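You operate a simulated robot arm through the tools that you are given. There is no shell and no other tool. Be economical: measure what you need, move in short steps, check, and stop when the job is done.

You are at the controls of a simulated robot arm. One attempt, no reset.

TASK
Stack the jug that says "cleaner" from the top of the steel bench on top of the jug marked "water". Then close the grey drawer. Then take the scoop and put it on the low shelf of the wash bench. Then put one of the nut drivers from the top of the tool bench on top of the white lens. Then open the tools drawer, put the silver cap from the top of the black bench in the inside of the tools drawer and shut the drawer again. Then close the spare drawer. Then take the hollow steel block from the top of the black chest and put it on top of the measuring cup on the top of the tool cart. The order counts. Set down upright: hollow steel block.

Only the result counts: the job must be done as asked and must still hold three seconds after the hand-in. Knocking over, shifting, dropping, spilling or breaking anything else fails it. Lids that push on must go on centred and level and be pressed home; caps that screw on are set level and turned clockwise until they are tight.

THE ROBOT
A 6-joint arm with a two-finger parallel gripper on a trunk, on a base that drives. Base frame: it is fixed to the floor where the robot stands at the start and does not move with it; the origin is under the middle of the robot, x ahead of it, y to its left, z up; the surface under the hand at the start is at about z = 760. Readings come in mm, degrees, newtons and seconds.
Its first joint turns from -166.0 to 166.0 degrees. Places, roughly: cap [5250, -7250, 1000]; grey drawer [1000, 600, 600]; hollow steel block (8x4x6 cm) [7700, -7300, 1000]; inside of the tools drawer [6400, -7100, 700]; jug [750, 0, 750]; low shelf of the wash bench [3400, -900, 400]; measuring cup [10250, -5500, 1000]; nut driver (5x4x17 cm) [-1300, 1500, 1000]; scoop (10x6x16 cm) [3200, -900, 800]; spare drawer [7400, -6900, 900]; tools drawer [6400, -7000, 700]; white lens (18x6x4 cm) [-1100, -500, 900]. Payload 3.43 kg.
Tool frame: the origin (TCP) lies between the finger pads and is the grasp point; the fingertips stand 34 mm ahead of it; z points along the fingers, y is the line along which they close. The gripper opens to 128 mm. The fingers are 24 mm wide and 12 mm thick; the gripper's body (48 by 130 mm) begins 96 mm behind the TCP.
Orientation is that of the tool frame in the base frame, as [roll, pitch, yaw] about the fixed x, y, z axes, in that order (R = Rz(yaw) Ry(pitch) Rx(roll)). With the fingers straight down and closing along the base's y, the tool's x points along the base's -x, its y along +y and its z along -z.

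THE INTERFACE
- The arm moves only by the tool play_rows. Its argument "moves" is a list of rows, each an object of numbers (a shift or turn left out is 0, a gripper value left out holds the last): "tx", "ty", "tz": the shift along the tool's x, y, z in units of 500 mm (1.0 is 500 mm); "ax", "ay", "az": the turn, a rotation vector about the tool's x, y, z in units of 180 degrees (1.0 is 180 degrees). In form: [{"tx": .., "ty": .., "tz": .., "ax": .., "ay": .., "az": ..}, ...]. A call has 1 to 10 rows; each row is the pose to reach, as a shift and turn from the pose commanded when the call began, along the tool's axes at that moment. "fingers" is the closure in counts, from 0 (fully open) to 255 (shut), set as the call begins (left out, the last holds). A call with a number of a shift or a turn outside -1 to 1 is refused whole. A row lasts 0.2 s, in which the tool goes at most 50 mm and 8.6 degrees; a call with a longer step from one row to the next is refused whole, and so is a gripper value outside its range. A pose out of reach is approached as far as the arm can. The call stops where the force on the tool passes 40 N (or 10 N more than at its start, if that is more) or the arm is blocked; 0.2 s more then pass. The fingers move at their own pace (about 153 mm/s each) and stop on an object; they squeeze with about 22 N. The grip force told is the motor's: it shows also when the fingers shut on nothing. Time passes only in rows, and 0.2 s behind the last, so rows that repeat a pose let the fingers close. The reply holds the time, the measured pose of the TCP, the force on the tool along the base axes, the opening and the grip force, in the units named above and with some noise, with the torque about the TCP (base axes, N m) and any sound that the robot's microphone picked up.
- Cameras (640 x 400 px; columns grow to the right, rows downward): "scene" is now at [96.9, 146.3, 1174.5]; the picture's right is [-0.97, -0.24, 0.00], its down [-0.19, 0.75, -0.63] and it looks along [0.15, -0.61, -0.78] (base axes); focal length 214 px, centre (320, 200). "wrist" rides on the gripper at [76, -11, -160] in the tool frame; the picture's right is [0.15, 0.99, 0.00], its down [-0.88, 0.13, -0.46] and it looks along [-0.45, 0.07, 0.89] (tool axes); focal length 234 px, centre (320, 200). There is no depth. A picture from a camera that has moved, and an enlarged one, comes with that camera's place and axes in the base frame and with its lens.
- grab_frame(camera): a new picture of that camera. It takes no simulated time.
- steer(legs): drives the robot by 1 to 6 legs, each [ahead, left, turn to the left] in mm, mm and degrees, along the robot's own axes; the way and the turn of a leg run together, so that a leg with both is an arc; at most 1500 mm and 180 degrees a leg. The arm and the cameras ride along, it lands a little off, and it stops where it bumps. It gives what a move gives.
- head_to(pan, tilt): turns the head with the scene camera to pan (to the left, within 143 degrees either way) and tilt (down, from -29 to 69), counted from straight ahead of the robot. It gives what a move gives.
- close_up(camera, box): a new picture of the part [left, top, right, bottom] of that camera's present view, enlarged. It takes no simulated time.
- hand_in(): hands the job in; it is judged then, once.

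Go step by step. Nothing tells you exact positions but the pictures and the camera data: compare them with the known pose of the tool, close in by small moves and look again before you grip or let go. The budget is 207 turns and 200 pictures, counting those below and the enlarged ones. Unless the task says otherwise, let go and move clear before handing in.

The tools are called after ">>>" as a command line: name --argument value ..., lists and objects as JSON in quotes. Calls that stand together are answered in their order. play_rows: Moves the arm, as the interface text tells. Its arguments: {"type":"object","properties":{"moves":{"type":"array","items":{"type":"object","properties":{"tx":{"type":"number"},"ty":{"type":"number"},"tz":{"type":"number"},"ax":{"type":"number"},"ay":{"type":"number"},"az":{"type":"number"}}}},"fingers":{"type":"number"}},"required":["moves"]} The other tools are called the same way: steer (legs) drives the base; head_to (pan, tilt) turns the head that bears the scene camera; grab_frame (camera) takes a picture; close_up (camera, box) takes an enlarged picture of a part of a camera's view; hand_in () hands the job in.

At the start:

```text
time: 0.0
eef_pos: [735.9, -17.2, 999.6]
orientation: [-180.0, 0.0, 179.9]
contact_force: [-0.3, -0.7, -0.4]
moment: [0.0, -0.01, 0.03]
opening: 128.2
grasp_force: 0.1
robot x, y, heading: [-1.6, -2.4, -0.2]
head pan, tilt: [-76.2, 51.0]
```

scene: 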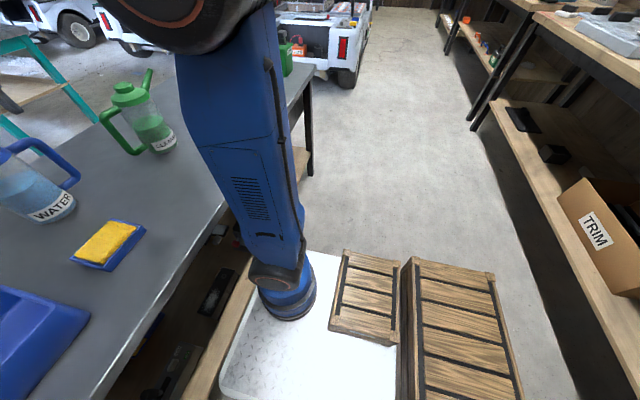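
wrist: 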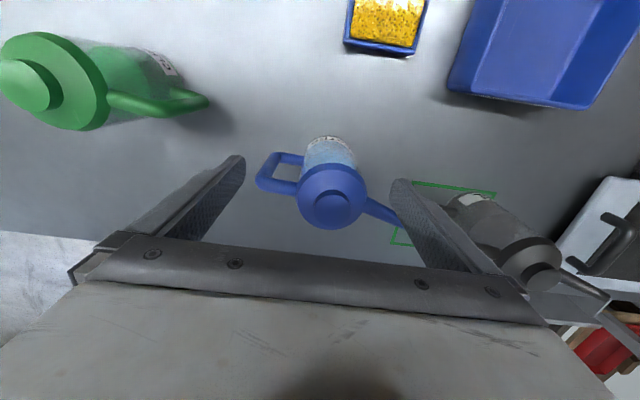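

I see a green jug to the right, a blue "WATER" jug under the hand and a grey jug further left. I'll read the labels and look around first.

>>> close_up --camera "scene" --box '[0, 50, 200, 230]'

>>> head_to --pan 20 --tilt 45

>>> grab_frame --camera "scene"

```text
2.22 times, centred on (100, 140) of scene
camera zoom: at [96.9, 146.3, 1174.5], right [-0.97, -0.24, 0.0], down [-0.19, 0.75, -0.63], along [0.15, -0.61, -0.78], focal length 477 px, centre (809, 333)
```

zoom: 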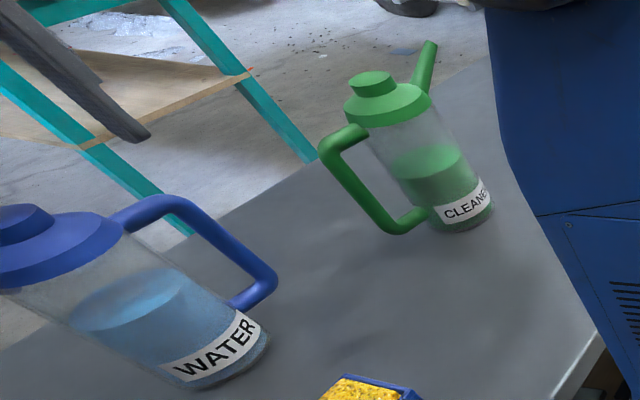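

```text
time: 1.7
eef_pos: [735.5, -17.5, 998.5]
orientation: [179.9, 0.0, -180.0]
contact_force: [0.5, 0.0, 0.2]
moment: [0.02, -0.05, -0.04]
opening: 128.0
grasp_force: 0.0
robot x, y, heading: [-4.2, -3.6, -0.0]
head pan, tilt: [20.0, 45.0]
```

```text
196 pictures are left
camera scene: at [155.1, 247.9, 1182.7], right [0.34, -0.94, 0.0], down [-0.66, -0.24, -0.71], along [0.66, 0.24, -0.71], focal length 214 px, centre (320, 200)
```

scene: 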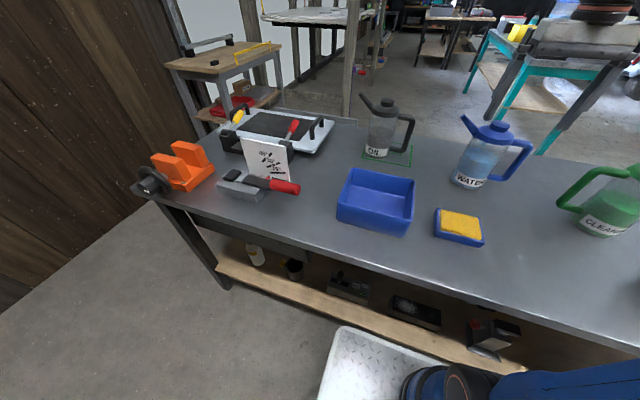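

The cleaner jug is the green one, near (705,-272); the water jug is near (783,2), both about 170 mm tall. I move the hand above the green jug to look.

>>> play_rows --moves '[{"tx": 0.01, "ty": -0.085, "tz": -0.033}, {"tx": 0.02, "ty": -0.17, "tz": -0.066}, {"tx": 0.03, "ty": -0.255, "tz": -0.1}, {"tx": 0.04, "ty": -0.34, "tz": -0.133}, {"tx": 0.05, "ty": -0.425, "tz": -0.166}, {"tx": 0.06, "ty": -0.51, "tz": -0.2}]' --fingers 0

>>> grab_frame --camera "wrist"

>>> head_to --pan -20 --tilt 40

>>> grab_frame --camera "scene"

```text
time: 3.1
eef_pos: [703.2, -270.8, 1101.1]
orientation: [-180.0, 0.0, -180.0]
contact_force: [0.0, 0.8, 0.1]
moment: [-0.01, -0.01, -0.05]
opening: 128.2
grasp_force: 0.1
robot x, y, heading: [-2.1, 0.3, -0.1]
head pan, tilt: [20.0, 45.0]
```

```text
195 pictures are left
camera wrist: at [626.1, -280.2, 1261.0], right [-0.15, 0.99, 0.0], down [0.88, 0.13, 0.46], along [0.45, 0.07, -0.89], focal length 234 px, centre (320, 200)
```

wrist: 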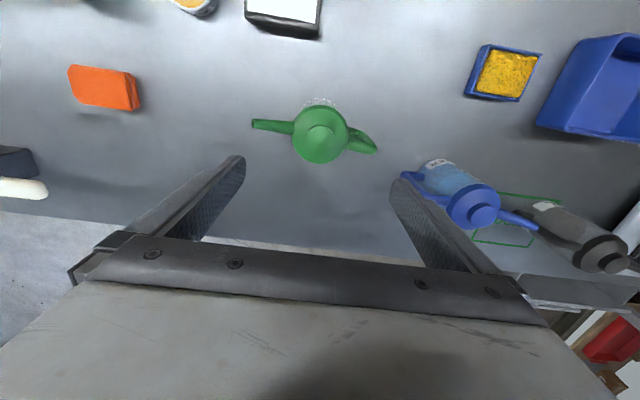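

```text
time: 4.2
eef_pos: [703.1, -270.2, 1101.2]
orientation: [-180.0, -0.1, 180.0]
contact_force: [-0.5, -0.1, -0.2]
moment: [0.0, 0.02, -0.02]
opening: 127.9
grasp_force: 0.0
robot x, y, heading: [0.9, -1.0, 0.1]
head pan, tilt: [-20.0, 40.0]
```

```text
194 pictures are left
camera scene: at [158.6, 191.1, 1190.0], right [-0.34, -0.94, 0.0], down [-0.6, 0.22, -0.77], along [0.72, -0.26, -0.64], focal length 214 px, centre (320, 200)
```

scene: 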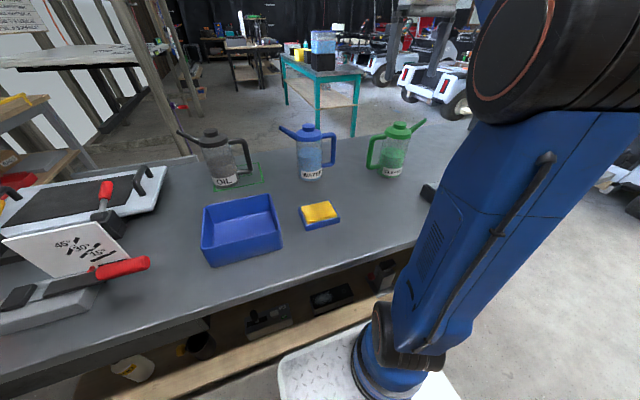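

>>> close_up --camera "wrist" --box '[240, 80, 400, 180]'

>>> close_up --camera "wrist" --box '[390, 140, 550, 240]'

>>> close_up --camera "scene" --box '[260, 100, 440, 212]'

```text
4.00 times, centred on (320, 130) of wrist
camera zoom: at [626.3, -279.9, 1260.6], right [-0.15, 0.99, 0.0], down [0.88, 0.13, 0.46], along [0.45, 0.07, -0.89], focal length 937 px, centre (320, 480)
```

zoom: 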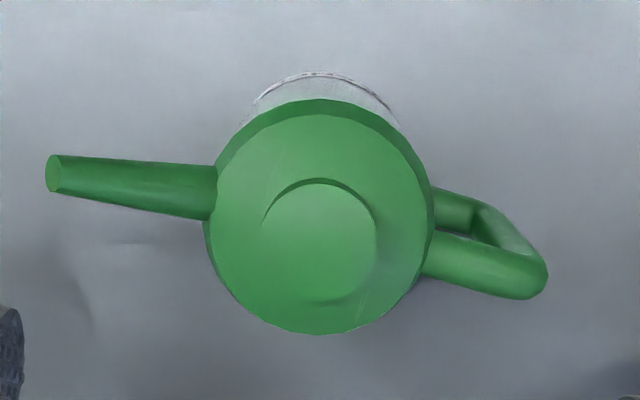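

```text
4.00 times, centred on (470, 190) of wrist
camera zoom: at [626.3, -279.9, 1260.6], right [-0.15, 0.99, 0.0], down [0.88, 0.13, 0.46], along [0.45, 0.07, -0.89], focal length 937 px, centre (-280, 240)
```

zoom: 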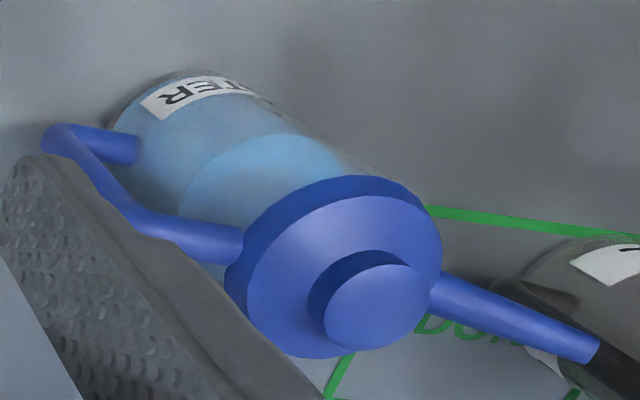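

```text
3.56 times, centred on (350, 156) of scene
camera zoom: at [158.6, 191.1, 1190.0], right [-0.34, -0.94, 0.0], down [-0.6, 0.22, -0.77], along [0.72, -0.26, -0.64], focal length 763 px, centre (213, 356)
```

zoom: 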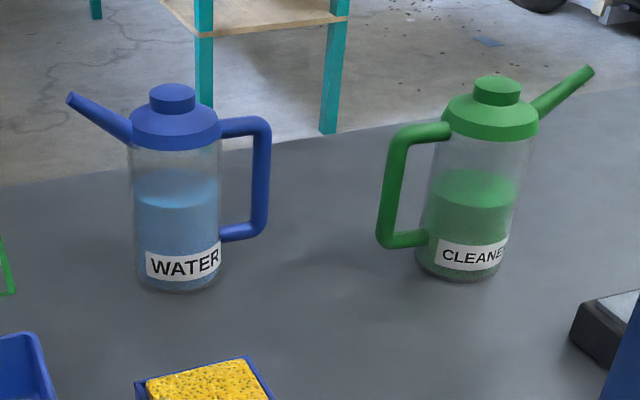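

The green jug's knob is at about (699,-269), top z≈941, with its handle along +y, so I turn the gripper 90° so the fingers close along x.

>>> play_rows --moves '[{"az": 0.045}, {"az": 0.09}, {"az": 0.135}, {"az": 0.18}, {"az": 0.225}, {"az": 0.27}, {"az": 0.315}, {"az": 0.36}, {"az": 0.405}, {"az": 0.45}]'

>>> play_rows --moves '[{"az": 0.045}, {"az": 0.05}, {"az": 0.05}]'

>>> grab_frame --camera "wrist"

```text
time: 6.4
eef_pos: [704.2, -270.9, 1099.9]
orientation: [180.0, 0.0, 98.9]
contact_force: [0.1, -0.1, -0.3]
moment: [-0.01, 0.01, -0.01]
opening: 127.9
grasp_force: 0.1
robot x, y, heading: [3.4, 1.9, -0.2]
head pan, tilt: [-20.0, 40.0]
```

```text
time: 7.2
eef_pos: [703.8, -270.5, 1099.4]
orientation: [179.9, 0.0, 90.0]
contact_force: [0.0, -0.2, 0.4]
moment: [0.01, -0.02, -0.01]
opening: 128.4
grasp_force: 0.1
robot x, y, heading: [-0.8, -2.9, 0.1]
head pan, tilt: [-20.0, 40.0]
```

```text
190 pictures are left
camera wrist: at [692.1, -194.4, 1260.4], right [0.99, 0.15, 0.0], down [0.13, -0.88, 0.46], along [0.07, -0.45, -0.89], focal length 234 px, centre (320, 200)
```

wrist: 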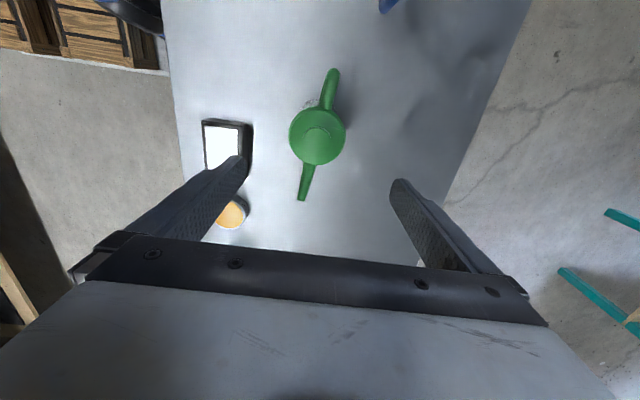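

>>> play_rows --moves '[{"ty": -0.007, "tx": 0.009, "tz": 0.08}, {"ty": -0.007, "tx": 0.009, "tz": 0.16}, {"ty": -0.007, "tx": 0.009, "tz": 0.24}, {"ty": -0.007, "tx": 0.009, "tz": 0.32}, {"ty": -0.007, "tx": 0.009, "tz": 0.4}, {"ty": -0.007, "tx": 0.009, "tz": 0.47}, {"ty": -0.007, "tx": 0.009, "tz": 0.47}]'

>>> grab_frame --camera "scene"

>>> grab_frame --camera "wrist"

```text
time: 8.8
eef_pos: [699.4, -266.2, 867.2]
orientation: [179.9, -0.1, 90.0]
contact_force: [0.0, 0.5, -0.7]
moment: [0.01, 0.01, 0.03]
opening: 127.9
grasp_force: 0.0
robot x, y, heading: [-1.4, -2.5, -0.3]
head pan, tilt: [-20.0, 40.0]
```

```text
189 pictures are left
camera scene: at [158.6, 191.1, 1190.0], right [-0.34, -0.94, 0.0], down [-0.6, 0.22, -0.77], along [0.72, -0.26, -0.64], focal length 214 px, centre (320, 200)
```

scene: 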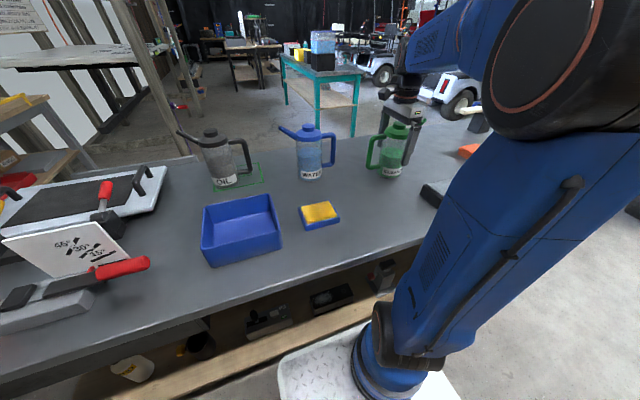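

```text
188 pictures are left
camera wrist: at [688.0, -190.1, 1027.0], right [0.99, 0.15, 0.0], down [0.13, -0.88, 0.46], along [0.07, -0.45, -0.89], focal length 234 px, centre (320, 200)
```

wrist: 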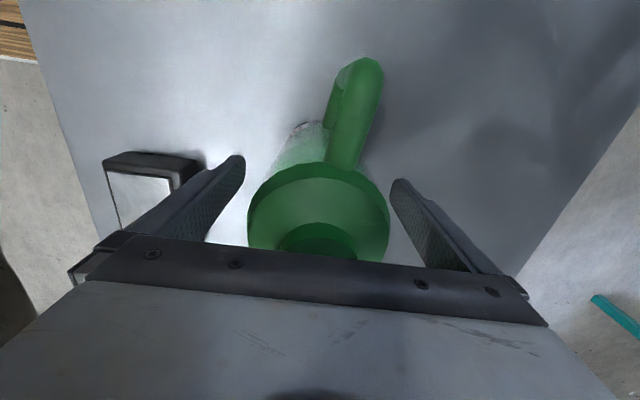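

The jug is centred between the fingers; I close the grip.

>>> play_rows --moves '[{}, {}, {}, {}, {}]' --fingers 255

>>> play_rows --moves '[{"tz": -0.02}, {"tz": -0.05}, {"tz": -0.1}, {"tz": -0.18}, {"tz": -0.26}, {"tz": -0.34}, {"tz": -0.42}, {"tz": -0.46}, {"tz": -0.46}]'

>>> grab_frame --camera "scene"

>>> grab_frame --camera "wrist"

```text
time: 10.0
eef_pos: [701.0, -266.8, 867.6]
orientation: [-180.0, -0.1, 90.0]
contact_force: [0.4, 0.2, -0.4]
moment: [0.06, -0.11, 0.04]
opening: 85.0
grasp_force: 21.8
robot x, y, heading: [-2.0, 1.5, 0.1]
head pan, tilt: [-20.0, 40.0]
```

```text
time: 12.0
eef_pos: [701.9, -266.4, 1094.7]
orientation: [-179.9, 0.0, 90.0]
contact_force: [-0.8, 0.9, -5.3]
moment: [0.0, -0.02, 0.0]
opening: 84.9
grasp_force: 21.5
robot x, y, heading: [0.9, 1.9, 0.0]
head pan, tilt: [-20.0, 40.0]
```

```text
187 pictures are left
camera scene: at [158.7, 191.0, 1190.0], right [-0.34, -0.94, 0.0], down [-0.6, 0.22, -0.77], along [0.72, -0.26, -0.64], focal length 214 px, centre (320, 200)
```

scene: 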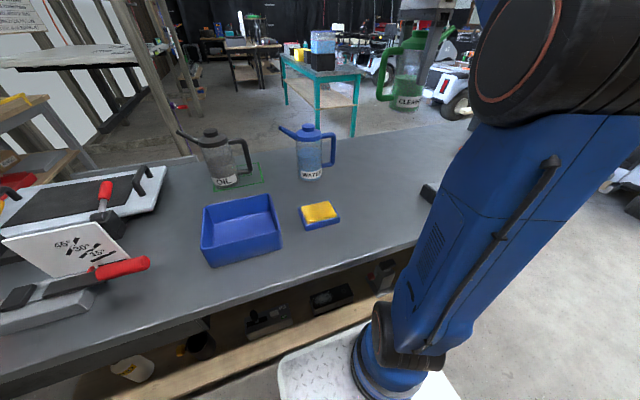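

```text
186 pictures are left
camera wrist: at [688.9, -188.6, 1254.1], right [0.99, 0.15, 0.0], down [0.13, -0.88, 0.46], along [0.07, -0.45, -0.89], focal length 234 px, centre (320, 200)
```

wrist: 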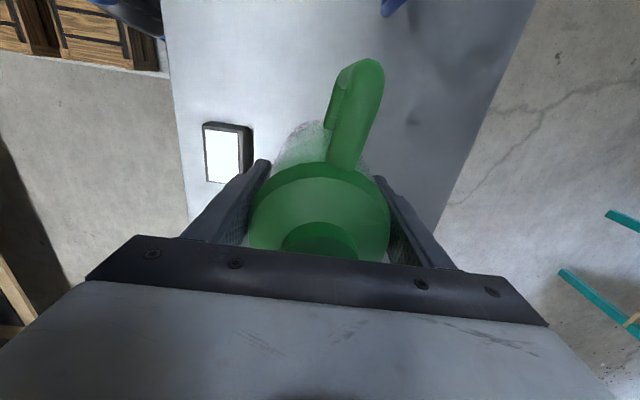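

Jug held (85 mm wide). I move toward the water jug, stopping short to measure its knob accurately.

>>> play_rows --moves '[{"ty": 0.03, "tx": 0.05, "tz": -0.01}, {"ty": 0.07, "tx": 0.12, "tz": -0.02}, {"ty": 0.11, "tx": 0.2, "tz": -0.02}, {"ty": 0.14, "tx": 0.25, "tz": -0.02}, {"ty": 0.156, "tx": 0.282, "tz": -0.02}, {"ty": 0.156, "tx": 0.282, "tz": -0.02}]'

>>> close_up --camera "wrist" --box '[220, 0, 420, 125]'

>>> close_up --camera "scene" --box '[260, 10, 460, 210]'

```text
time: 13.4
eef_pos: [778.9, -123.7, 1103.7]
orientation: [-180.0, 0.0, 90.0]
contact_force: [0.1, -0.9, -4.8]
moment: [0.03, 0.03, -0.04]
opening: 84.9
grasp_force: 22.2
robot x, y, heading: [-0.7, 1.4, -0.2]
head pan, tilt: [-20.0, 40.0]
```

```text
3.20 times, centred on (320, 62) of wrist
camera zoom: at [766.5, -46.7, 1264.3], right [0.99, 0.15, 0.0], down [0.13, -0.88, 0.46], along [0.07, -0.45, -0.89], focal length 749 px, centre (320, 640)
```

zoom: 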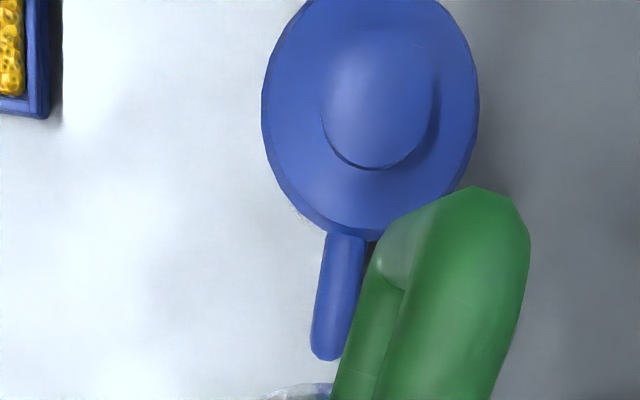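

```text
2.00 times, centred on (360, 110) of scene
camera zoom: at [158.7, 191.1, 1190.0], right [-0.34, -0.94, 0.0], down [-0.6, 0.22, -0.77], along [0.72, -0.26, -0.64], focal length 429 px, centre (240, 380)
```

zoom: 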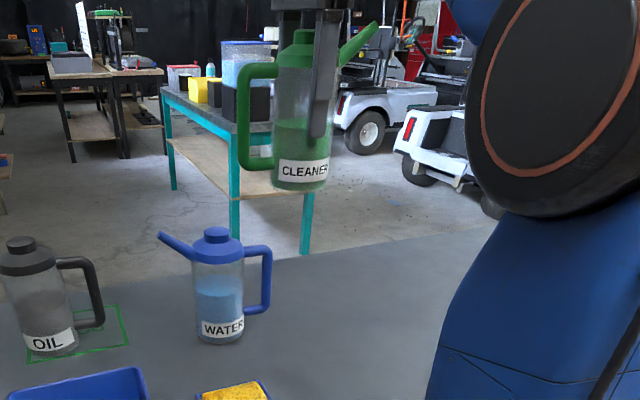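

>>> close_up --camera "scene" --box '[365, 5, 465, 125]'

>>> close_up --camera "wrist" --box '[220, 40, 420, 260]'

```text
3.33 times, centred on (415, 65) of scene
camera zoom: at [158.7, 191.1, 1190.0], right [-0.34, -0.94, 0.0], down [-0.6, 0.22, -0.77], along [0.72, -0.26, -0.64], focal length 715 px, centre (3, 650)
```

zoom: 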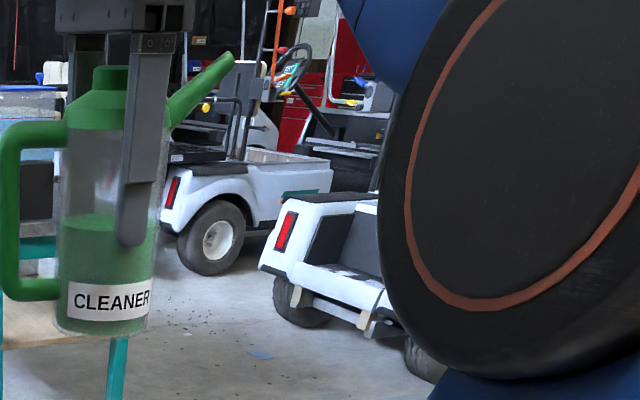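

```text
1.82 times, centred on (320, 150) of wrist
camera zoom: at [766.5, -46.7, 1264.3], right [0.99, 0.15, 0.0], down [0.13, -0.88, 0.46], along [0.07, -0.45, -0.89], focal length 426 px, centre (320, 291)
```

zoom: 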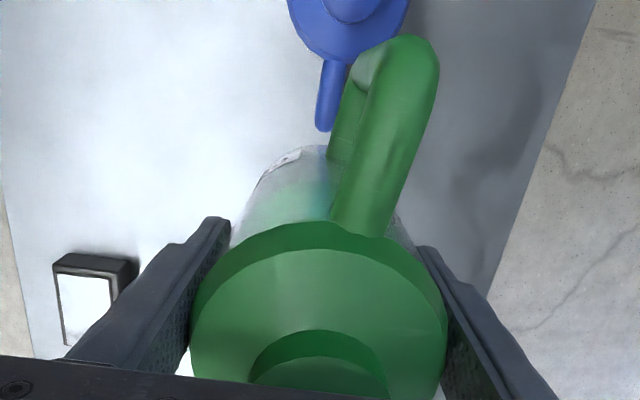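

Water knob at about (781,3.5). The held jug's axis sits ~4 mm behind the TCP in y, so I move to (781,7.5) and check alignment.

>>> play_rows --moves '[{"tx": 0.06, "ty": 0.004}, {"tx": 0.13, "ty": 0.004}, {"tx": 0.2, "ty": 0.004}, {"tx": 0.24, "ty": 0.004}, {"tx": 0.262, "ty": 0.004}, {"tx": 0.262, "ty": 0.004}]'

>>> close_up --camera "scene" --box '[240, 10, 400, 190]'

```text
time: 14.8
eef_pos: [781.0, 5.1, 1104.2]
orientation: [180.0, -0.1, 90.0]
contact_force: [-0.2, -0.2, -4.8]
moment: [0.02, 0.0, -0.01]
opening: 84.9
grasp_force: 21.9
robot x, y, heading: [0.0, -0.3, -0.0]
head pan, tilt: [-20.0, 40.0]
```

```text
2.22 times, centred on (320, 100) of scene
camera zoom: at [158.7, 191.1, 1189.9], right [-0.34, -0.94, 0.0], down [-0.6, 0.22, -0.77], along [0.72, -0.26, -0.64], focal length 477 px, centre (320, 422)
```

zoom: 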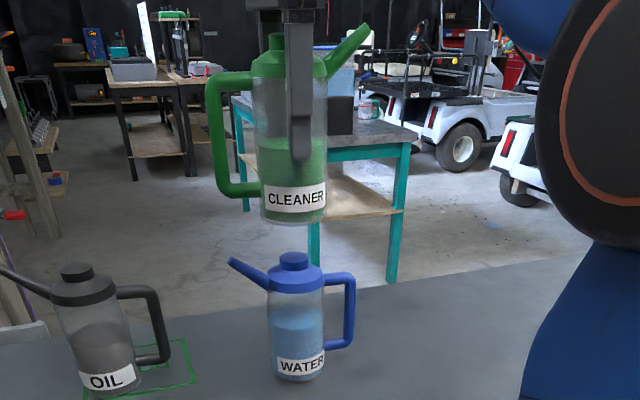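

Alignment looks good. I lower, the last part in fine steps.

>>> play_rows --moves '[{"tz": 0.03}, {"tz": 0.06}, {"tz": 0.08}, {"tz": 0.09}, {"tz": 0.098}, {"tz": 0.102}, {"tz": 0.102}]'

>>> close_up --camera "scene" --box '[260, 70, 380, 190]'

```text
time: 16.4
eef_pos: [781.8, 2.8, 1053.2]
orientation: [180.0, 0.0, 90.0]
contact_force: [0.7, 0.3, -4.5]
moment: [0.0, -0.02, 0.0]
opening: 84.6
grasp_force: 21.8
robot x, y, heading: [2.3, -1.4, -0.0]
head pan, tilt: [-20.0, 40.0]
```

```text
3.33 times, centred on (320, 130) of scene
camera zoom: at [158.8, 191.1, 1189.9], right [-0.34, -0.94, 0.0], down [-0.6, 0.22, -0.77], along [0.72, -0.26, -0.64], focal length 715 px, centre (320, 433)
```

zoom: 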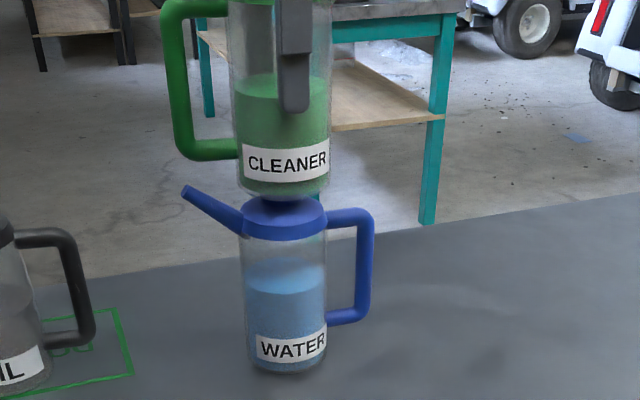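

>>> play_rows --moves '[{"tz": 0.003}, {"tz": 0.006}, {"tz": 0.009}, {"tz": 0.009}]'

>>> close_up --camera "scene" --box '[260, 70, 380, 190]'

```text
time: 17.4
eef_pos: [781.4, 4.8, 1049.5]
orientation: [179.9, 0.0, 90.0]
contact_force: [-1.4, -1.6, 16.0]
moment: [0.0, 0.38, 0.2]
opening: 84.6
grasp_force: 22.1
robot x, y, heading: [0.5, -1.7, 0.1]
head pan, tilt: [-20.0, 40.0]
```

```text
3.33 times, centred on (320, 130) of scene
camera zoom: at [158.1, 191.0, 1190.0], right [-0.34, -0.94, 0.0], down [-0.6, 0.22, -0.77], along [0.72, -0.26, -0.64], focal length 715 px, centre (320, 433)
```

zoom: 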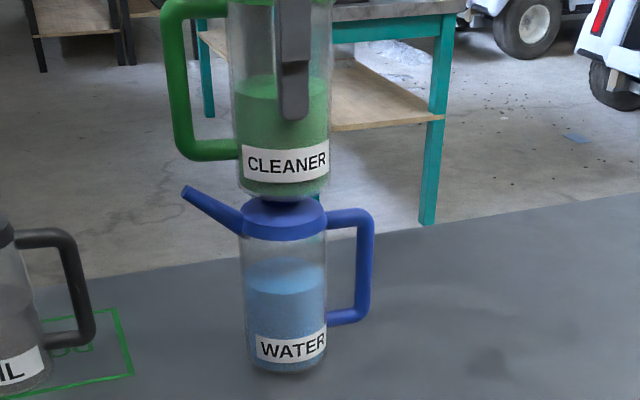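

Contact made. I ease the load off a little and open.

>>> play_rows --moves '[{"tz": -0.003}, {"tz": -0.003}]'

>>> play_rows --moves '[{}, {}, {}]' --fingers 60

>>> close_up --camera "scene" --box '[240, 10, 400, 190]'

>>> grab_frame --camera "wrist"

```text
time: 18.0
eef_pos: [782.4, 5.5, 1050.5]
orientation: [-180.0, 0.1, 90.0]
contact_force: [0.5, 0.1, -5.1]
moment: [0.03, 0.01, 0.04]
opening: 84.3
grasp_force: 22.3
robot x, y, heading: [0.2, 0.1, 0.2]
head pan, tilt: [-20.0, 40.0]
```

```text
time: 18.8
eef_pos: [782.4, 4.7, 1050.5]
orientation: [-179.9, 0.1, 90.1]
contact_force: [-0.2, 0.3, -0.6]
moment: [-0.03, 0.01, 0.02]
opening: 97.6
grasp_force: 0.0
robot x, y, heading: [-2.5, -0.7, -0.2]
head pan, tilt: [-20.0, 40.0]
```

```text
2.22 times, centred on (320, 100) of scene
camera zoom: at [158.6, 191.1, 1190.0], right [-0.34, -0.94, 0.0], down [-0.6, 0.22, -0.77], along [0.72, -0.26, -0.64], focal length 477 px, centre (320, 422)
```

zoom: 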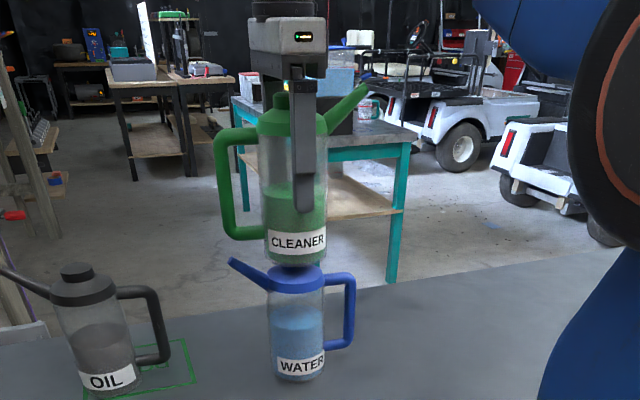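

```text
177 pictures are left
camera wrist: at [769.8, 81.4, 1210.8], right [0.99, 0.15, 0.0], down [0.13, -0.88, 0.46], along [0.07, -0.45, -0.89], focal length 234 px, centre (320, 200)
```

wrist: 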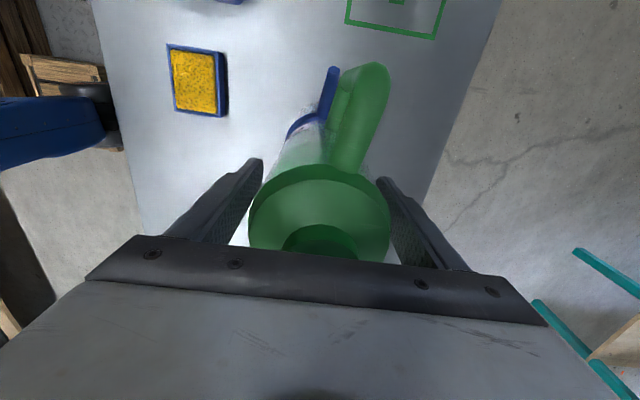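

It stands. I open fully and lift straight clear.

>>> play_rows --moves '[{}, {}, {"tz": -0.04}, {"tz": -0.1}, {"tz": -0.18}, {"tz": -0.26}, {"tz": -0.34}, {"tz": -0.4}, {"tz": -0.4}]' --fingers 0

>>> grab_frame --camera "scene"

```text
time: 20.8
eef_pos: [779.5, 3.8, 1165.7]
orientation: [179.7, 0.0, 89.9]
contact_force: [0.0, -0.2, -0.4]
moment: [-0.04, -0.03, 0.0]
opening: 128.0
grasp_force: 0.0
out of reach, approached as far as the arm can: row 6, 7, 8, 9
robot x, y, heading: [-1.7, -1.1, -0.2]
head pan, tilt: [-20.0, 40.0]
```

```text
176 pictures are left
camera scene: at [158.6, 191.1, 1190.0], right [-0.34, -0.94, 0.0], down [-0.6, 0.22, -0.77], along [0.72, -0.26, -0.64], focal length 214 px, centre (320, 200)
```

scene: 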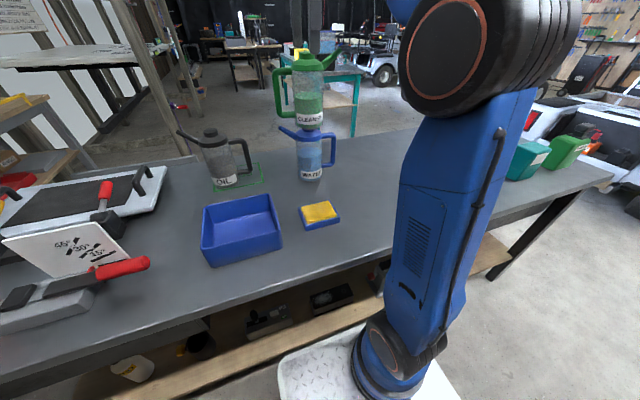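

>>> play_rows --moves '[{"tz": 0.01}, {"tz": 0.01}]'

```text
time: 21.4
eef_pos: [777.5, 3.9, 1161.2]
orientation: [-179.9, 0.1, 90.0]
contact_force: [-0.3, -0.1, -0.1]
moment: [0.0, -0.05, 0.02]
opening: 127.9
grasp_force: 0.1
robot x, y, heading: [-0.4, -3.8, -0.0]
head pan, tilt: [-20.0, 40.0]
```

>>> play_rows --moves '[{"tx": 0.08}, {"tx": 0.16}, {"tx": 0.22, "ty": -0.07}, {"tx": 0.26, "ty": -0.15}, {"tx": 0.28, "ty": -0.24}, {"tx": 0.28, "ty": -0.33}, {"tx": 0.28, "ty": -0.42}, {"tx": 0.28, "ty": -0.5}]'

>>> head_to --pan 45 --tilt 30

>>> grab_frame --camera "scene"

>>> grab_frame --camera "wrist"

```text
time: 23.2
eef_pos: [530.5, 143.6, 1163.6]
orientation: [180.0, 0.0, 89.9]
contact_force: [-0.1, -0.1, -0.9]
moment: [-0.06, 0.05, -0.01]
opening: 127.7
grasp_force: 0.0
robot x, y, heading: [-1.4, 0.2, 0.0]
head pan, tilt: [-20.0, 40.0]
```

```text
time: 24.6
eef_pos: [530.7, 143.0, 1164.8]
orientation: [179.9, -0.1, 90.0]
contact_force: [0.0, 0.0, -0.1]
moment: [0.03, -0.01, 0.0]
opening: 127.9
grasp_force: 0.1
robot x, y, heading: [-1.5, 0.4, 0.0]
head pan, tilt: [45.0, 30.0]
```

```text
175 pictures are left
camera scene: at [142.7, 284.1, 1205.3], right [0.71, -0.71, 0.0], down [-0.35, -0.35, -0.87], along [0.61, 0.61, -0.5], focal length 214 px, centre (320, 200)
```

scene: 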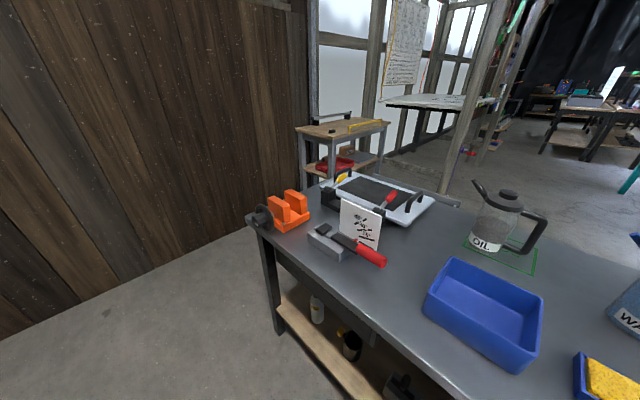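

```text
174 pictures are left
camera wrist: at [517.9, 219.3, 1323.8], right [0.99, 0.15, 0.0], down [0.13, -0.88, 0.46], along [0.07, -0.45, -0.89], focal length 234 px, centre (320, 200)
```

wrist: 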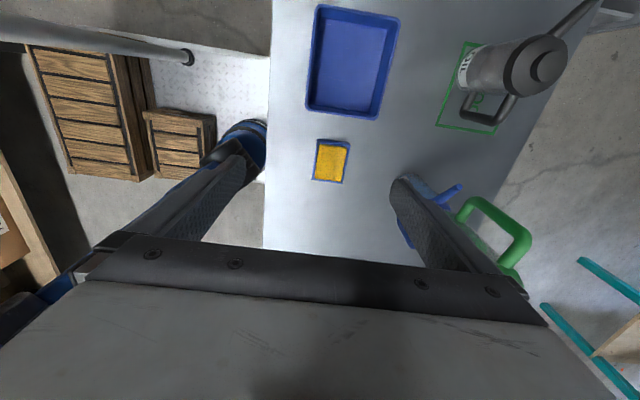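

>>> close_up --camera "scene" --box '[320, 150, 520, 275]'

>>> head_to --pan 100 --tilt 25

>>> grab_frame --camera "scene"

>>> head_to --pan -60 --tilt 15

>>> grab_frame --camera "scene"

>>> head_to --pan -130 --tilt 20

>>> grab_frame --camera "scene"

```text
3.20 times, centred on (420, 212) of scene
camera zoom: at [142.7, 284.1, 1205.3], right [0.71, -0.71, 0.0], down [-0.35, -0.35, -0.87], along [0.61, 0.61, -0.5], focal length 686 px, centre (0, 160)
```

zoom: 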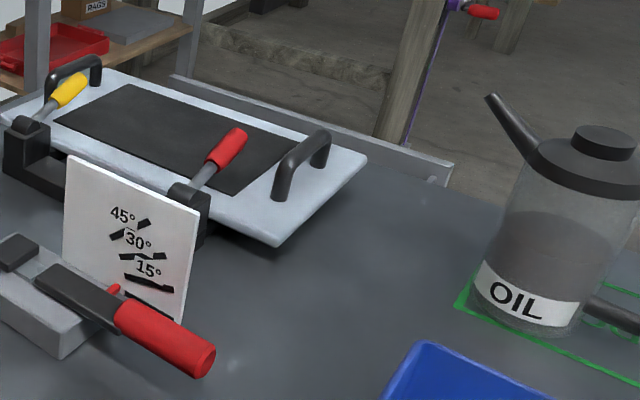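

```text
time: 25.8
eef_pos: [530.3, 141.5, 1165.0]
orientation: [-179.9, 0.0, 90.1]
contact_force: [-0.6, 0.5, 0.9]
moment: [-0.02, 0.0, 0.0]
opening: 128.2
grasp_force: 0.0
robot x, y, heading: [0.8, -1.4, -0.3]
head pan, tilt: [100.0, 25.0]
```

```text
172 pictures are left
camera scene: at [62.8, 310.9, 1213.3], right [0.98, 0.17, 0.0], down [0.07, -0.42, -0.91], along [-0.16, 0.89, -0.42], focal length 214 px, centre (320, 200)
```

scene: 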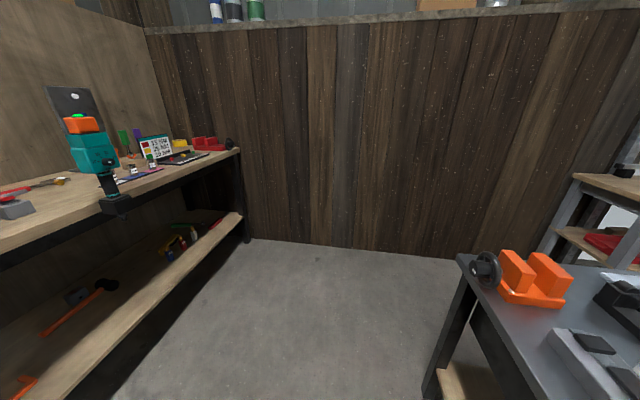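

```text
time: 28.2
eef_pos: [529.9, 142.8, 1164.0]
orientation: [179.9, 0.0, 90.0]
contact_force: [0.7, 0.1, 0.0]
moment: [0.0, -0.01, 0.0]
opening: 128.0
grasp_force: 0.1
robot x, y, heading: [-0.2, -1.0, -0.0]
head pan, tilt: [-60.0, 15.0]
```

```text
171 pictures are left
camera scene: at [125.4, 139.3, 1229.5], right [-0.87, -0.5, 0.0], down [-0.13, 0.22, -0.97], along [0.48, -0.84, -0.26], focal length 214 px, centre (320, 200)
```

scene: 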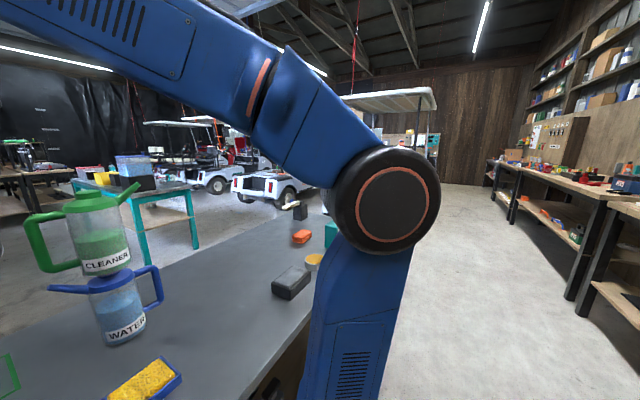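

```text
time: 29.7
eef_pos: [530.5, 142.2, 1163.1]
orientation: [180.0, 0.0, 90.0]
contact_force: [0.7, 0.0, -0.5]
moment: [0.0, 0.0, 0.01]
opening: 128.1
grasp_force: 0.1
robot x, y, heading: [-2.1, -0.3, 0.1]
head pan, tilt: [-130.0, 20.0]
```

```text
170 pictures are left
camera scene: at [18.9, 148.8, 1221.4], right [-0.77, 0.64, 0.0], down [0.22, 0.26, -0.94], along [-0.6, -0.72, -0.34], focal length 214 px, centre (320, 200)
```

scene: 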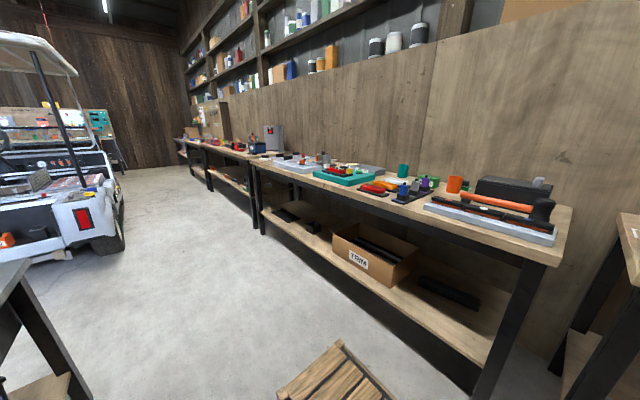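

The grey drawer sticks out at the far side of the steel bench (x≈1215), so I must drive round the bench's right end. First I tuck the arm in and drive the first part.

>>> play_rows --moves '[{"ty": -0.08, "tx": -0.04}, {"ty": -0.16, "tx": -0.1}, {"ty": -0.22, "tx": -0.17}, {"ty": -0.28, "tx": -0.24}, {"ty": -0.3, "tx": -0.28}]'

>>> steer --legs '[[-150, 0, 0], [0, -1500, 0]]'

>>> head_to --pan 20 --tilt 20

>>> grab_frame --camera "scene"

```text
time: 30.9
eef_pos: [400.3, 23.5, 1114.4]
orientation: [179.3, -0.6, 90.0]
contact_force: [1.1, 1.0, -0.8]
moment: [-0.05, 0.14, -0.01]
opening: 127.8
grasp_force: 0.1
out of reach, approached as far as the arm can: row 1, 2, 3, 4, 5
robot x, y, heading: [0.7, -1.9, 0.2]
head pan, tilt: [-130.0, 20.0]
```

```text
time: 39.1
eef_pos: [241.5, -1443.2, 1115.2]
orientation: [179.3, -0.5, 89.1]
contact_force: [0.1, 0.3, 0.3]
moment: [0.02, -0.03, 0.03]
opening: 127.9
grasp_force: 0.1
robot x, y, heading: [-157.4, -1462.3, -0.7]
head pan, tilt: [-130.0, 20.0]
```

```text
time: 41.4
eef_pos: [240.5, -1444.1, 1112.9]
orientation: [179.3, -0.6, 89.2]
contact_force: [0.4, -0.8, 0.4]
moment: [0.0, 0.0, 0.01]
opening: 128.1
grasp_force: 0.2
robot x, y, heading: [-157.9, -1462.3, -0.8]
head pan, tilt: [20.0, 20.0]
```

```text
169 pictures are left
camera scene: at [10.1, -1211.0, 1221.4], right [0.33, -0.94, 0.0], down [-0.32, -0.11, -0.94], along [0.89, 0.31, -0.34], focal length 214 px, centre (320, 200)
```

scene: 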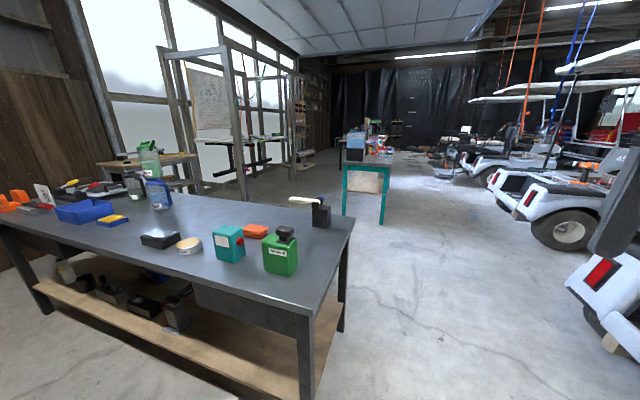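

The corridor is clear; I drive ahead past the bench end, then left, and turn to face the bench's back side.

>>> steer --legs '[[1450, 0, 0], [450, 0, 0], [0, 1300, 0], [0, 0, 180]]'

>>> head_to --pan -30 --tilt 25

>>> grab_frame --camera "scene"

```text
time: 64.3
eef_pos: [1333.7, -163.5, 1113.8]
orientation: [179.3, -0.4, -92.6]
contact_force: [0.9, 0.5, -0.5]
moment: [0.0, 0.01, 0.03]
opening: 127.9
grasp_force: 0.0
robot x, y, heading: [1734.6, -157.5, 177.2]
head pan, tilt: [20.0, 20.0]
```

```text
time: 65.5
eef_pos: [1330.9, -162.0, 1115.1]
orientation: [179.4, -0.6, -92.5]
contact_force: [0.3, -0.3, 0.9]
moment: [-0.01, 0.0, -0.02]
opening: 127.9
grasp_force: 0.1
robot x, y, heading: [1733.9, -157.1, 177.4]
head pan, tilt: [-30.0, 25.0]
```

```text
168 pictures are left
camera scene: at [1564.3, -324.9, 1213.3], right [0.54, 0.84, 0.0], down [0.36, -0.23, -0.91], along [-0.76, 0.49, -0.42], focal length 214 px, centre (320, 200)
```

scene: 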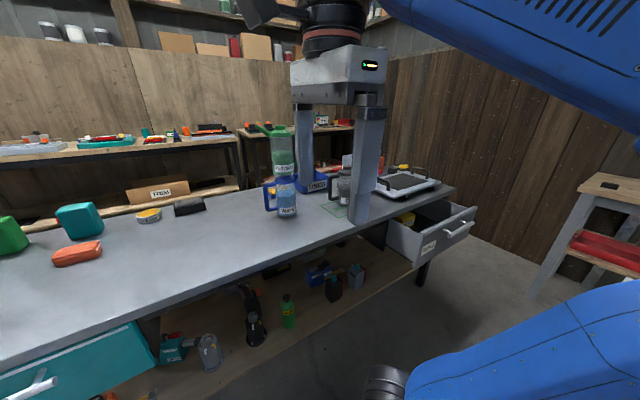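

I see the grey drawer open at the far end of the bench, with a bar handle. I zoom in to place it.

>>> close_up --camera "scene" --box '[370, 160, 530, 300]'

```text
2.86 times, centred on (450, 230) of scene
camera zoom: at [1564.3, -324.9, 1213.3], right [0.54, 0.84, 0.0], down [0.36, -0.23, -0.91], along [-0.76, 0.49, -0.42], focal length 613 px, centre (-51, 114)
```

zoom: 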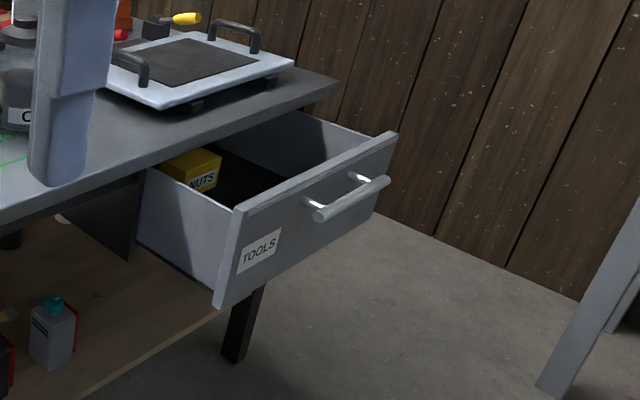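

The drawer front is at x≈1178, y 419–873, top z≈724, with handle bar at z≈685. I strafe opposite it.

>>> steer --legs '[[0, 0, 2.7], [0, -790, 0]]'

>>> head_to --pan 15 --tilt 45

>>> grab_frame --camera "scene"

>>> grab_frame --camera "wrist"

```text
time: 70.2
eef_pos: [1337.0, 613.0, 1113.9]
orientation: [179.3, -0.6, -90.6]
contact_force: [-0.7, -0.1, -0.6]
moment: [-0.04, -0.01, 0.01]
opening: 127.9
grasp_force: 0.2
robot x, y, heading: [1736.1, 628.7, 179.3]
head pan, tilt: [-30.0, 25.0]
```

```text
time: 71.3
eef_pos: [1336.0, 613.6, 1113.5]
orientation: [179.3, -0.4, -90.6]
contact_force: [0.2, -1.2, -0.4]
moment: [0.04, 0.04, -0.03]
opening: 127.9
grasp_force: 0.1
robot x, y, heading: [1735.1, 632.2, 179.6]
head pan, tilt: [15.0, 45.0]
```

```text
166 pictures are left
camera scene: at [1574.4, 392.6, 1182.8], right [-0.25, 0.97, 0.0], down [0.69, 0.17, -0.71], along [-0.69, -0.17, -0.71], focal length 214 px, centre (320, 200)
```

scene: 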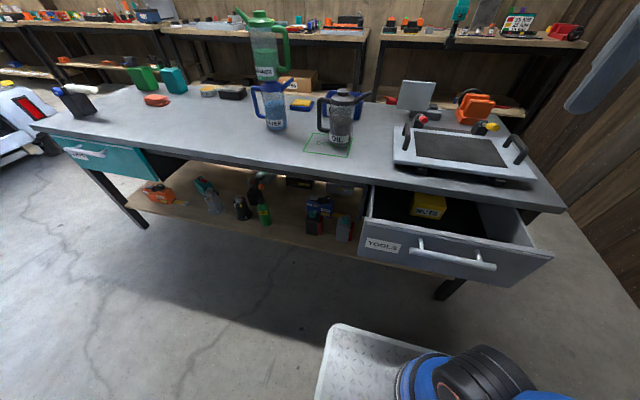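

```text
165 pictures are left
camera wrist: at [1347.5, 539.6, 1274.3], right [-0.99, -0.14, 0.01], down [-0.11, 0.89, 0.45], along [-0.07, 0.44, -0.89], focal length 234 px, centre (320, 200)
```

wrist: 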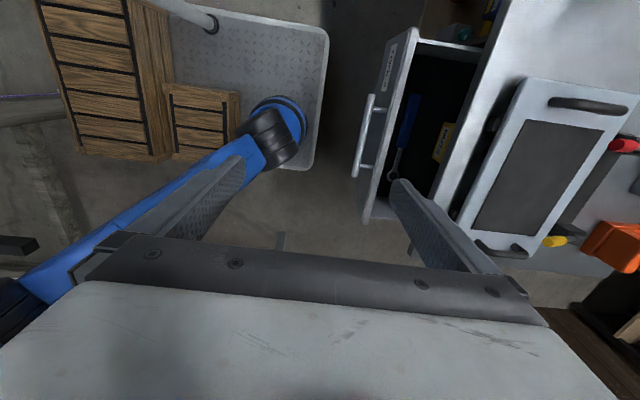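

I back up 150 mm for room, close the fingers and swing the tool to point forward at the drawer front.

>>> steer --legs '[[-150, 0, 0]]'

>>> play_rows --moves '[{"ax": -0.045, "ty": 0.03, "tz": 0.03}, {"ax": -0.09, "ty": 0.06, "tz": 0.06}, {"ax": -0.135, "ty": 0.09, "tz": 0.09}, {"ax": -0.18, "ty": 0.12, "tz": 0.12}, {"ax": -0.225, "ty": 0.15, "tz": 0.15}, {"ax": -0.27, "ty": 0.18, "tz": 0.18}, {"ax": -0.315, "ty": 0.21, "tz": 0.21}, {"ax": -0.36, "ty": 0.24, "tz": 0.24}, {"ax": -0.405, "ty": 0.27, "tz": 0.27}, {"ax": -0.45, "ty": 0.3, "tz": 0.3}]' --fingers 255

```text
time: 72.7
eef_pos: [1481.4, 611.4, 1113.8]
orientation: [179.4, -0.4, -90.7]
contact_force: [-0.4, 0.8, 0.4]
moment: [-0.03, -0.01, -0.03]
opening: 128.0
grasp_force: 0.1
robot x, y, heading: [1884.5, 625.0, 179.4]
head pan, tilt: [15.0, 45.0]
```

```text
time: 74.8
eef_pos: [1318.5, 646.1, 987.9]
orientation: [98.9, -0.1, -88.0]
contact_force: [-3.4, 4.2, -0.7]
moment: [-0.03, 0.02, 0.55]
opening: 0.0
grasp_force: 22.3
out of reach, approached as far as the arm can: row 9, 10
robot x, y, heading: [1881.1, 627.9, 179.2]
head pan, tilt: [15.0, 45.0]
```

>>> play_rows --moves '[{"ty": -0.087, "tz": 0.014}, {"ty": -0.174, "tz": 0.027}, {"ty": -0.261, "tz": 0.041, "ax": -0.01}, {"ty": -0.348, "tz": 0.055, "ax": -0.02}, {"ty": -0.436, "tz": 0.068, "ax": -0.03}, {"ty": -0.523, "tz": 0.082, "ax": -0.04}, {"ty": -0.61, "tz": 0.095, "ax": -0.05}, {"ty": -0.697, "tz": 0.109, "ax": -0.05}, {"ty": -0.697, "tz": 0.109, "ax": -0.05}]'

>>> grab_frame --camera "scene"

>>> grab_frame --camera "wrist"

```text
time: 76.8
eef_pos: [1322.2, 704.2, 989.8]
orientation: [91.3, -0.5, -90.5]
contact_force: [-0.2, 0.0, -0.3]
moment: [0.03, 0.01, 0.0]
opening: 0.1
grasp_force: 21.3
out of reach, approached as far as the arm can: row 1, 2, 3, 4, 5, 6, 7, 8, 9
robot x, y, heading: [1882.7, 628.9, 179.2]
head pan, tilt: [15.0, 45.0]
```

```text
164 pictures are left
camera scene: at [1719.2, 391.0, 1182.7], right [-0.25, 0.97, 0.0], down [0.69, 0.17, -0.71], along [-0.69, -0.17, -0.71], focal length 214 px, centre (320, 200)
```

scene: 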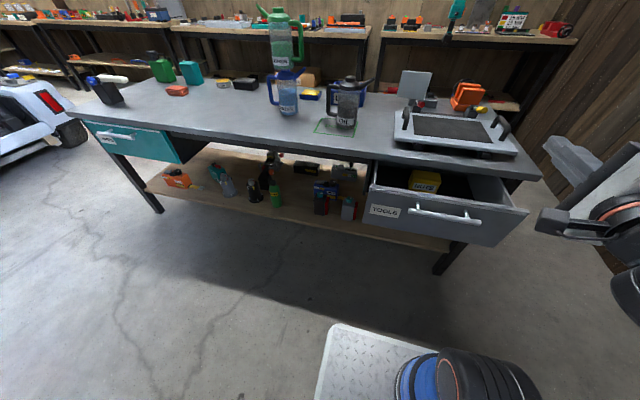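

```text
163 pictures are left
camera wrist: at [1479.7, 627.6, 983.6], right [-0.02, -0.14, 0.99], down [0.46, 0.88, 0.13], along [-0.89, 0.46, 0.04], focal length 234 px, centre (320, 200)
```

wrist: 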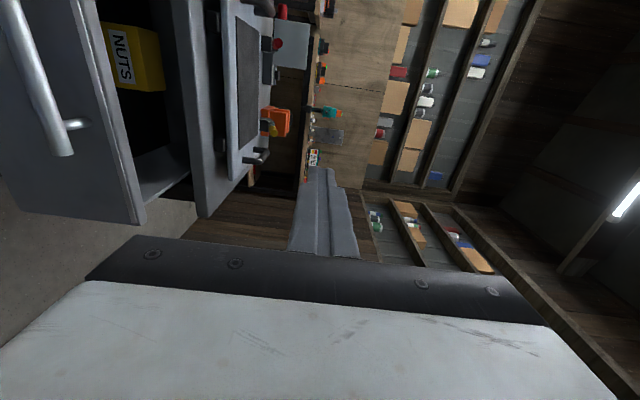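

The tool can't go low when horizontal, so I'll push with the fingers pointing down against the handle bar. I swing back to vertical.

>>> play_rows --moves '[{"ax": 0.045}, {"ax": 0.09}, {"ax": 0.135}, {"ax": 0.18}, {"ax": 0.225}, {"ax": 0.27}, {"ax": 0.315}, {"ax": 0.36}, {"ax": 0.405}, {"ax": 0.45}]'

>>> play_rows --moves '[{"ax": 0.042}, {"ax": 0.042}]'

```text
time: 79.0
eef_pos: [1321.8, 694.7, 1004.2]
orientation: [170.3, -0.5, -90.8]
contact_force: [0.6, -0.2, -0.1]
moment: [0.0, 0.03, -0.02]
opening: 0.0
grasp_force: 21.5
robot x, y, heading: [1881.0, 630.0, 179.1]
head pan, tilt: [15.0, 45.0]
```

```text
time: 79.7
eef_pos: [1320.9, 696.1, 1003.3]
orientation: [177.9, -0.5, -90.6]
contact_force: [-0.1, -0.6, -0.3]
moment: [-0.01, 0.02, 0.01]
opening: 0.0
grasp_force: 22.2
robot x, y, heading: [1883.5, 626.7, 179.5]
head pan, tilt: [15.0, 45.0]
```

>>> play_rows --moves '[{"tz": 0.08, "tx": 0.02, "ax": 0.011}, {"tz": 0.16, "tx": 0.04, "ax": 0.011}, {"tz": 0.24, "tx": 0.06, "ax": 0.011}, {"tz": 0.32, "tx": 0.08, "ax": 0.011}, {"tz": 0.4, "tx": 0.096, "ax": 0.011}, {"tz": 0.48, "tx": 0.096, "ax": 0.011}, {"tz": 0.56, "tx": 0.096, "ax": 0.011}, {"tz": 0.626, "tx": 0.096, "ax": 0.011}, {"tz": 0.626, "tx": 0.096, "ax": 0.011}]'

>>> grab_frame --camera "scene"

>>> grab_frame --camera "wrist"

```text
time: 81.7
eef_pos: [1310.2, 647.6, 690.2]
orientation: [179.9, -0.4, -90.7]
contact_force: [0.9, 0.5, 0.8]
moment: [0.0, -0.03, -0.02]
opening: 0.1
grasp_force: 21.8
robot x, y, heading: [1879.7, 627.6, 179.2]
head pan, tilt: [15.0, 45.0]
```

```text
162 pictures are left
camera scene: at [1719.3, 391.0, 1182.7], right [-0.25, 0.97, 0.0], down [0.69, 0.17, -0.71], along [-0.69, -0.17, -0.71], focal length 214 px, centre (320, 200)
```

scene: 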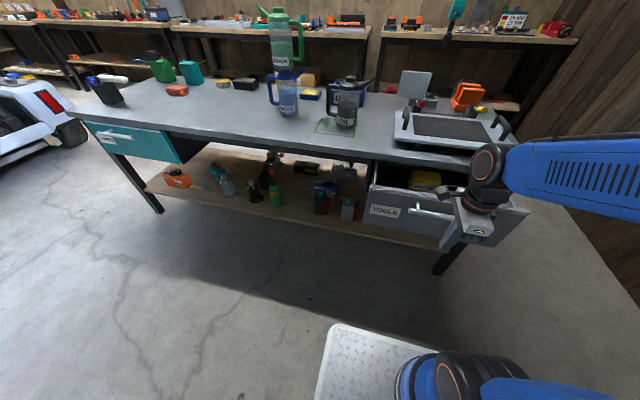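

```text
161 pictures are left
camera wrist: at [1319.4, 573.6, 849.9], right [-0.99, -0.13, 0.0], down [-0.12, 0.89, 0.45], along [-0.06, 0.44, -0.89], focal length 234 px, centre (320, 200)
```

wrist: 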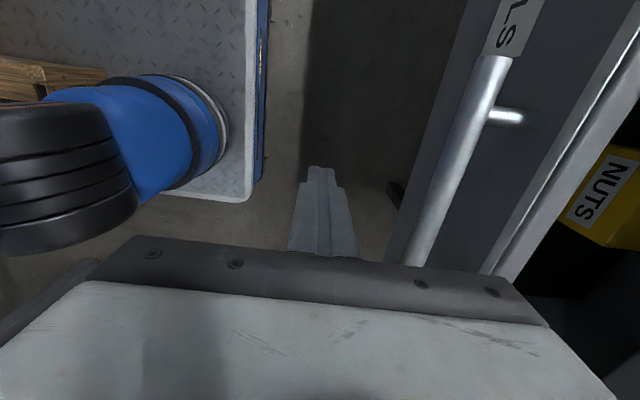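

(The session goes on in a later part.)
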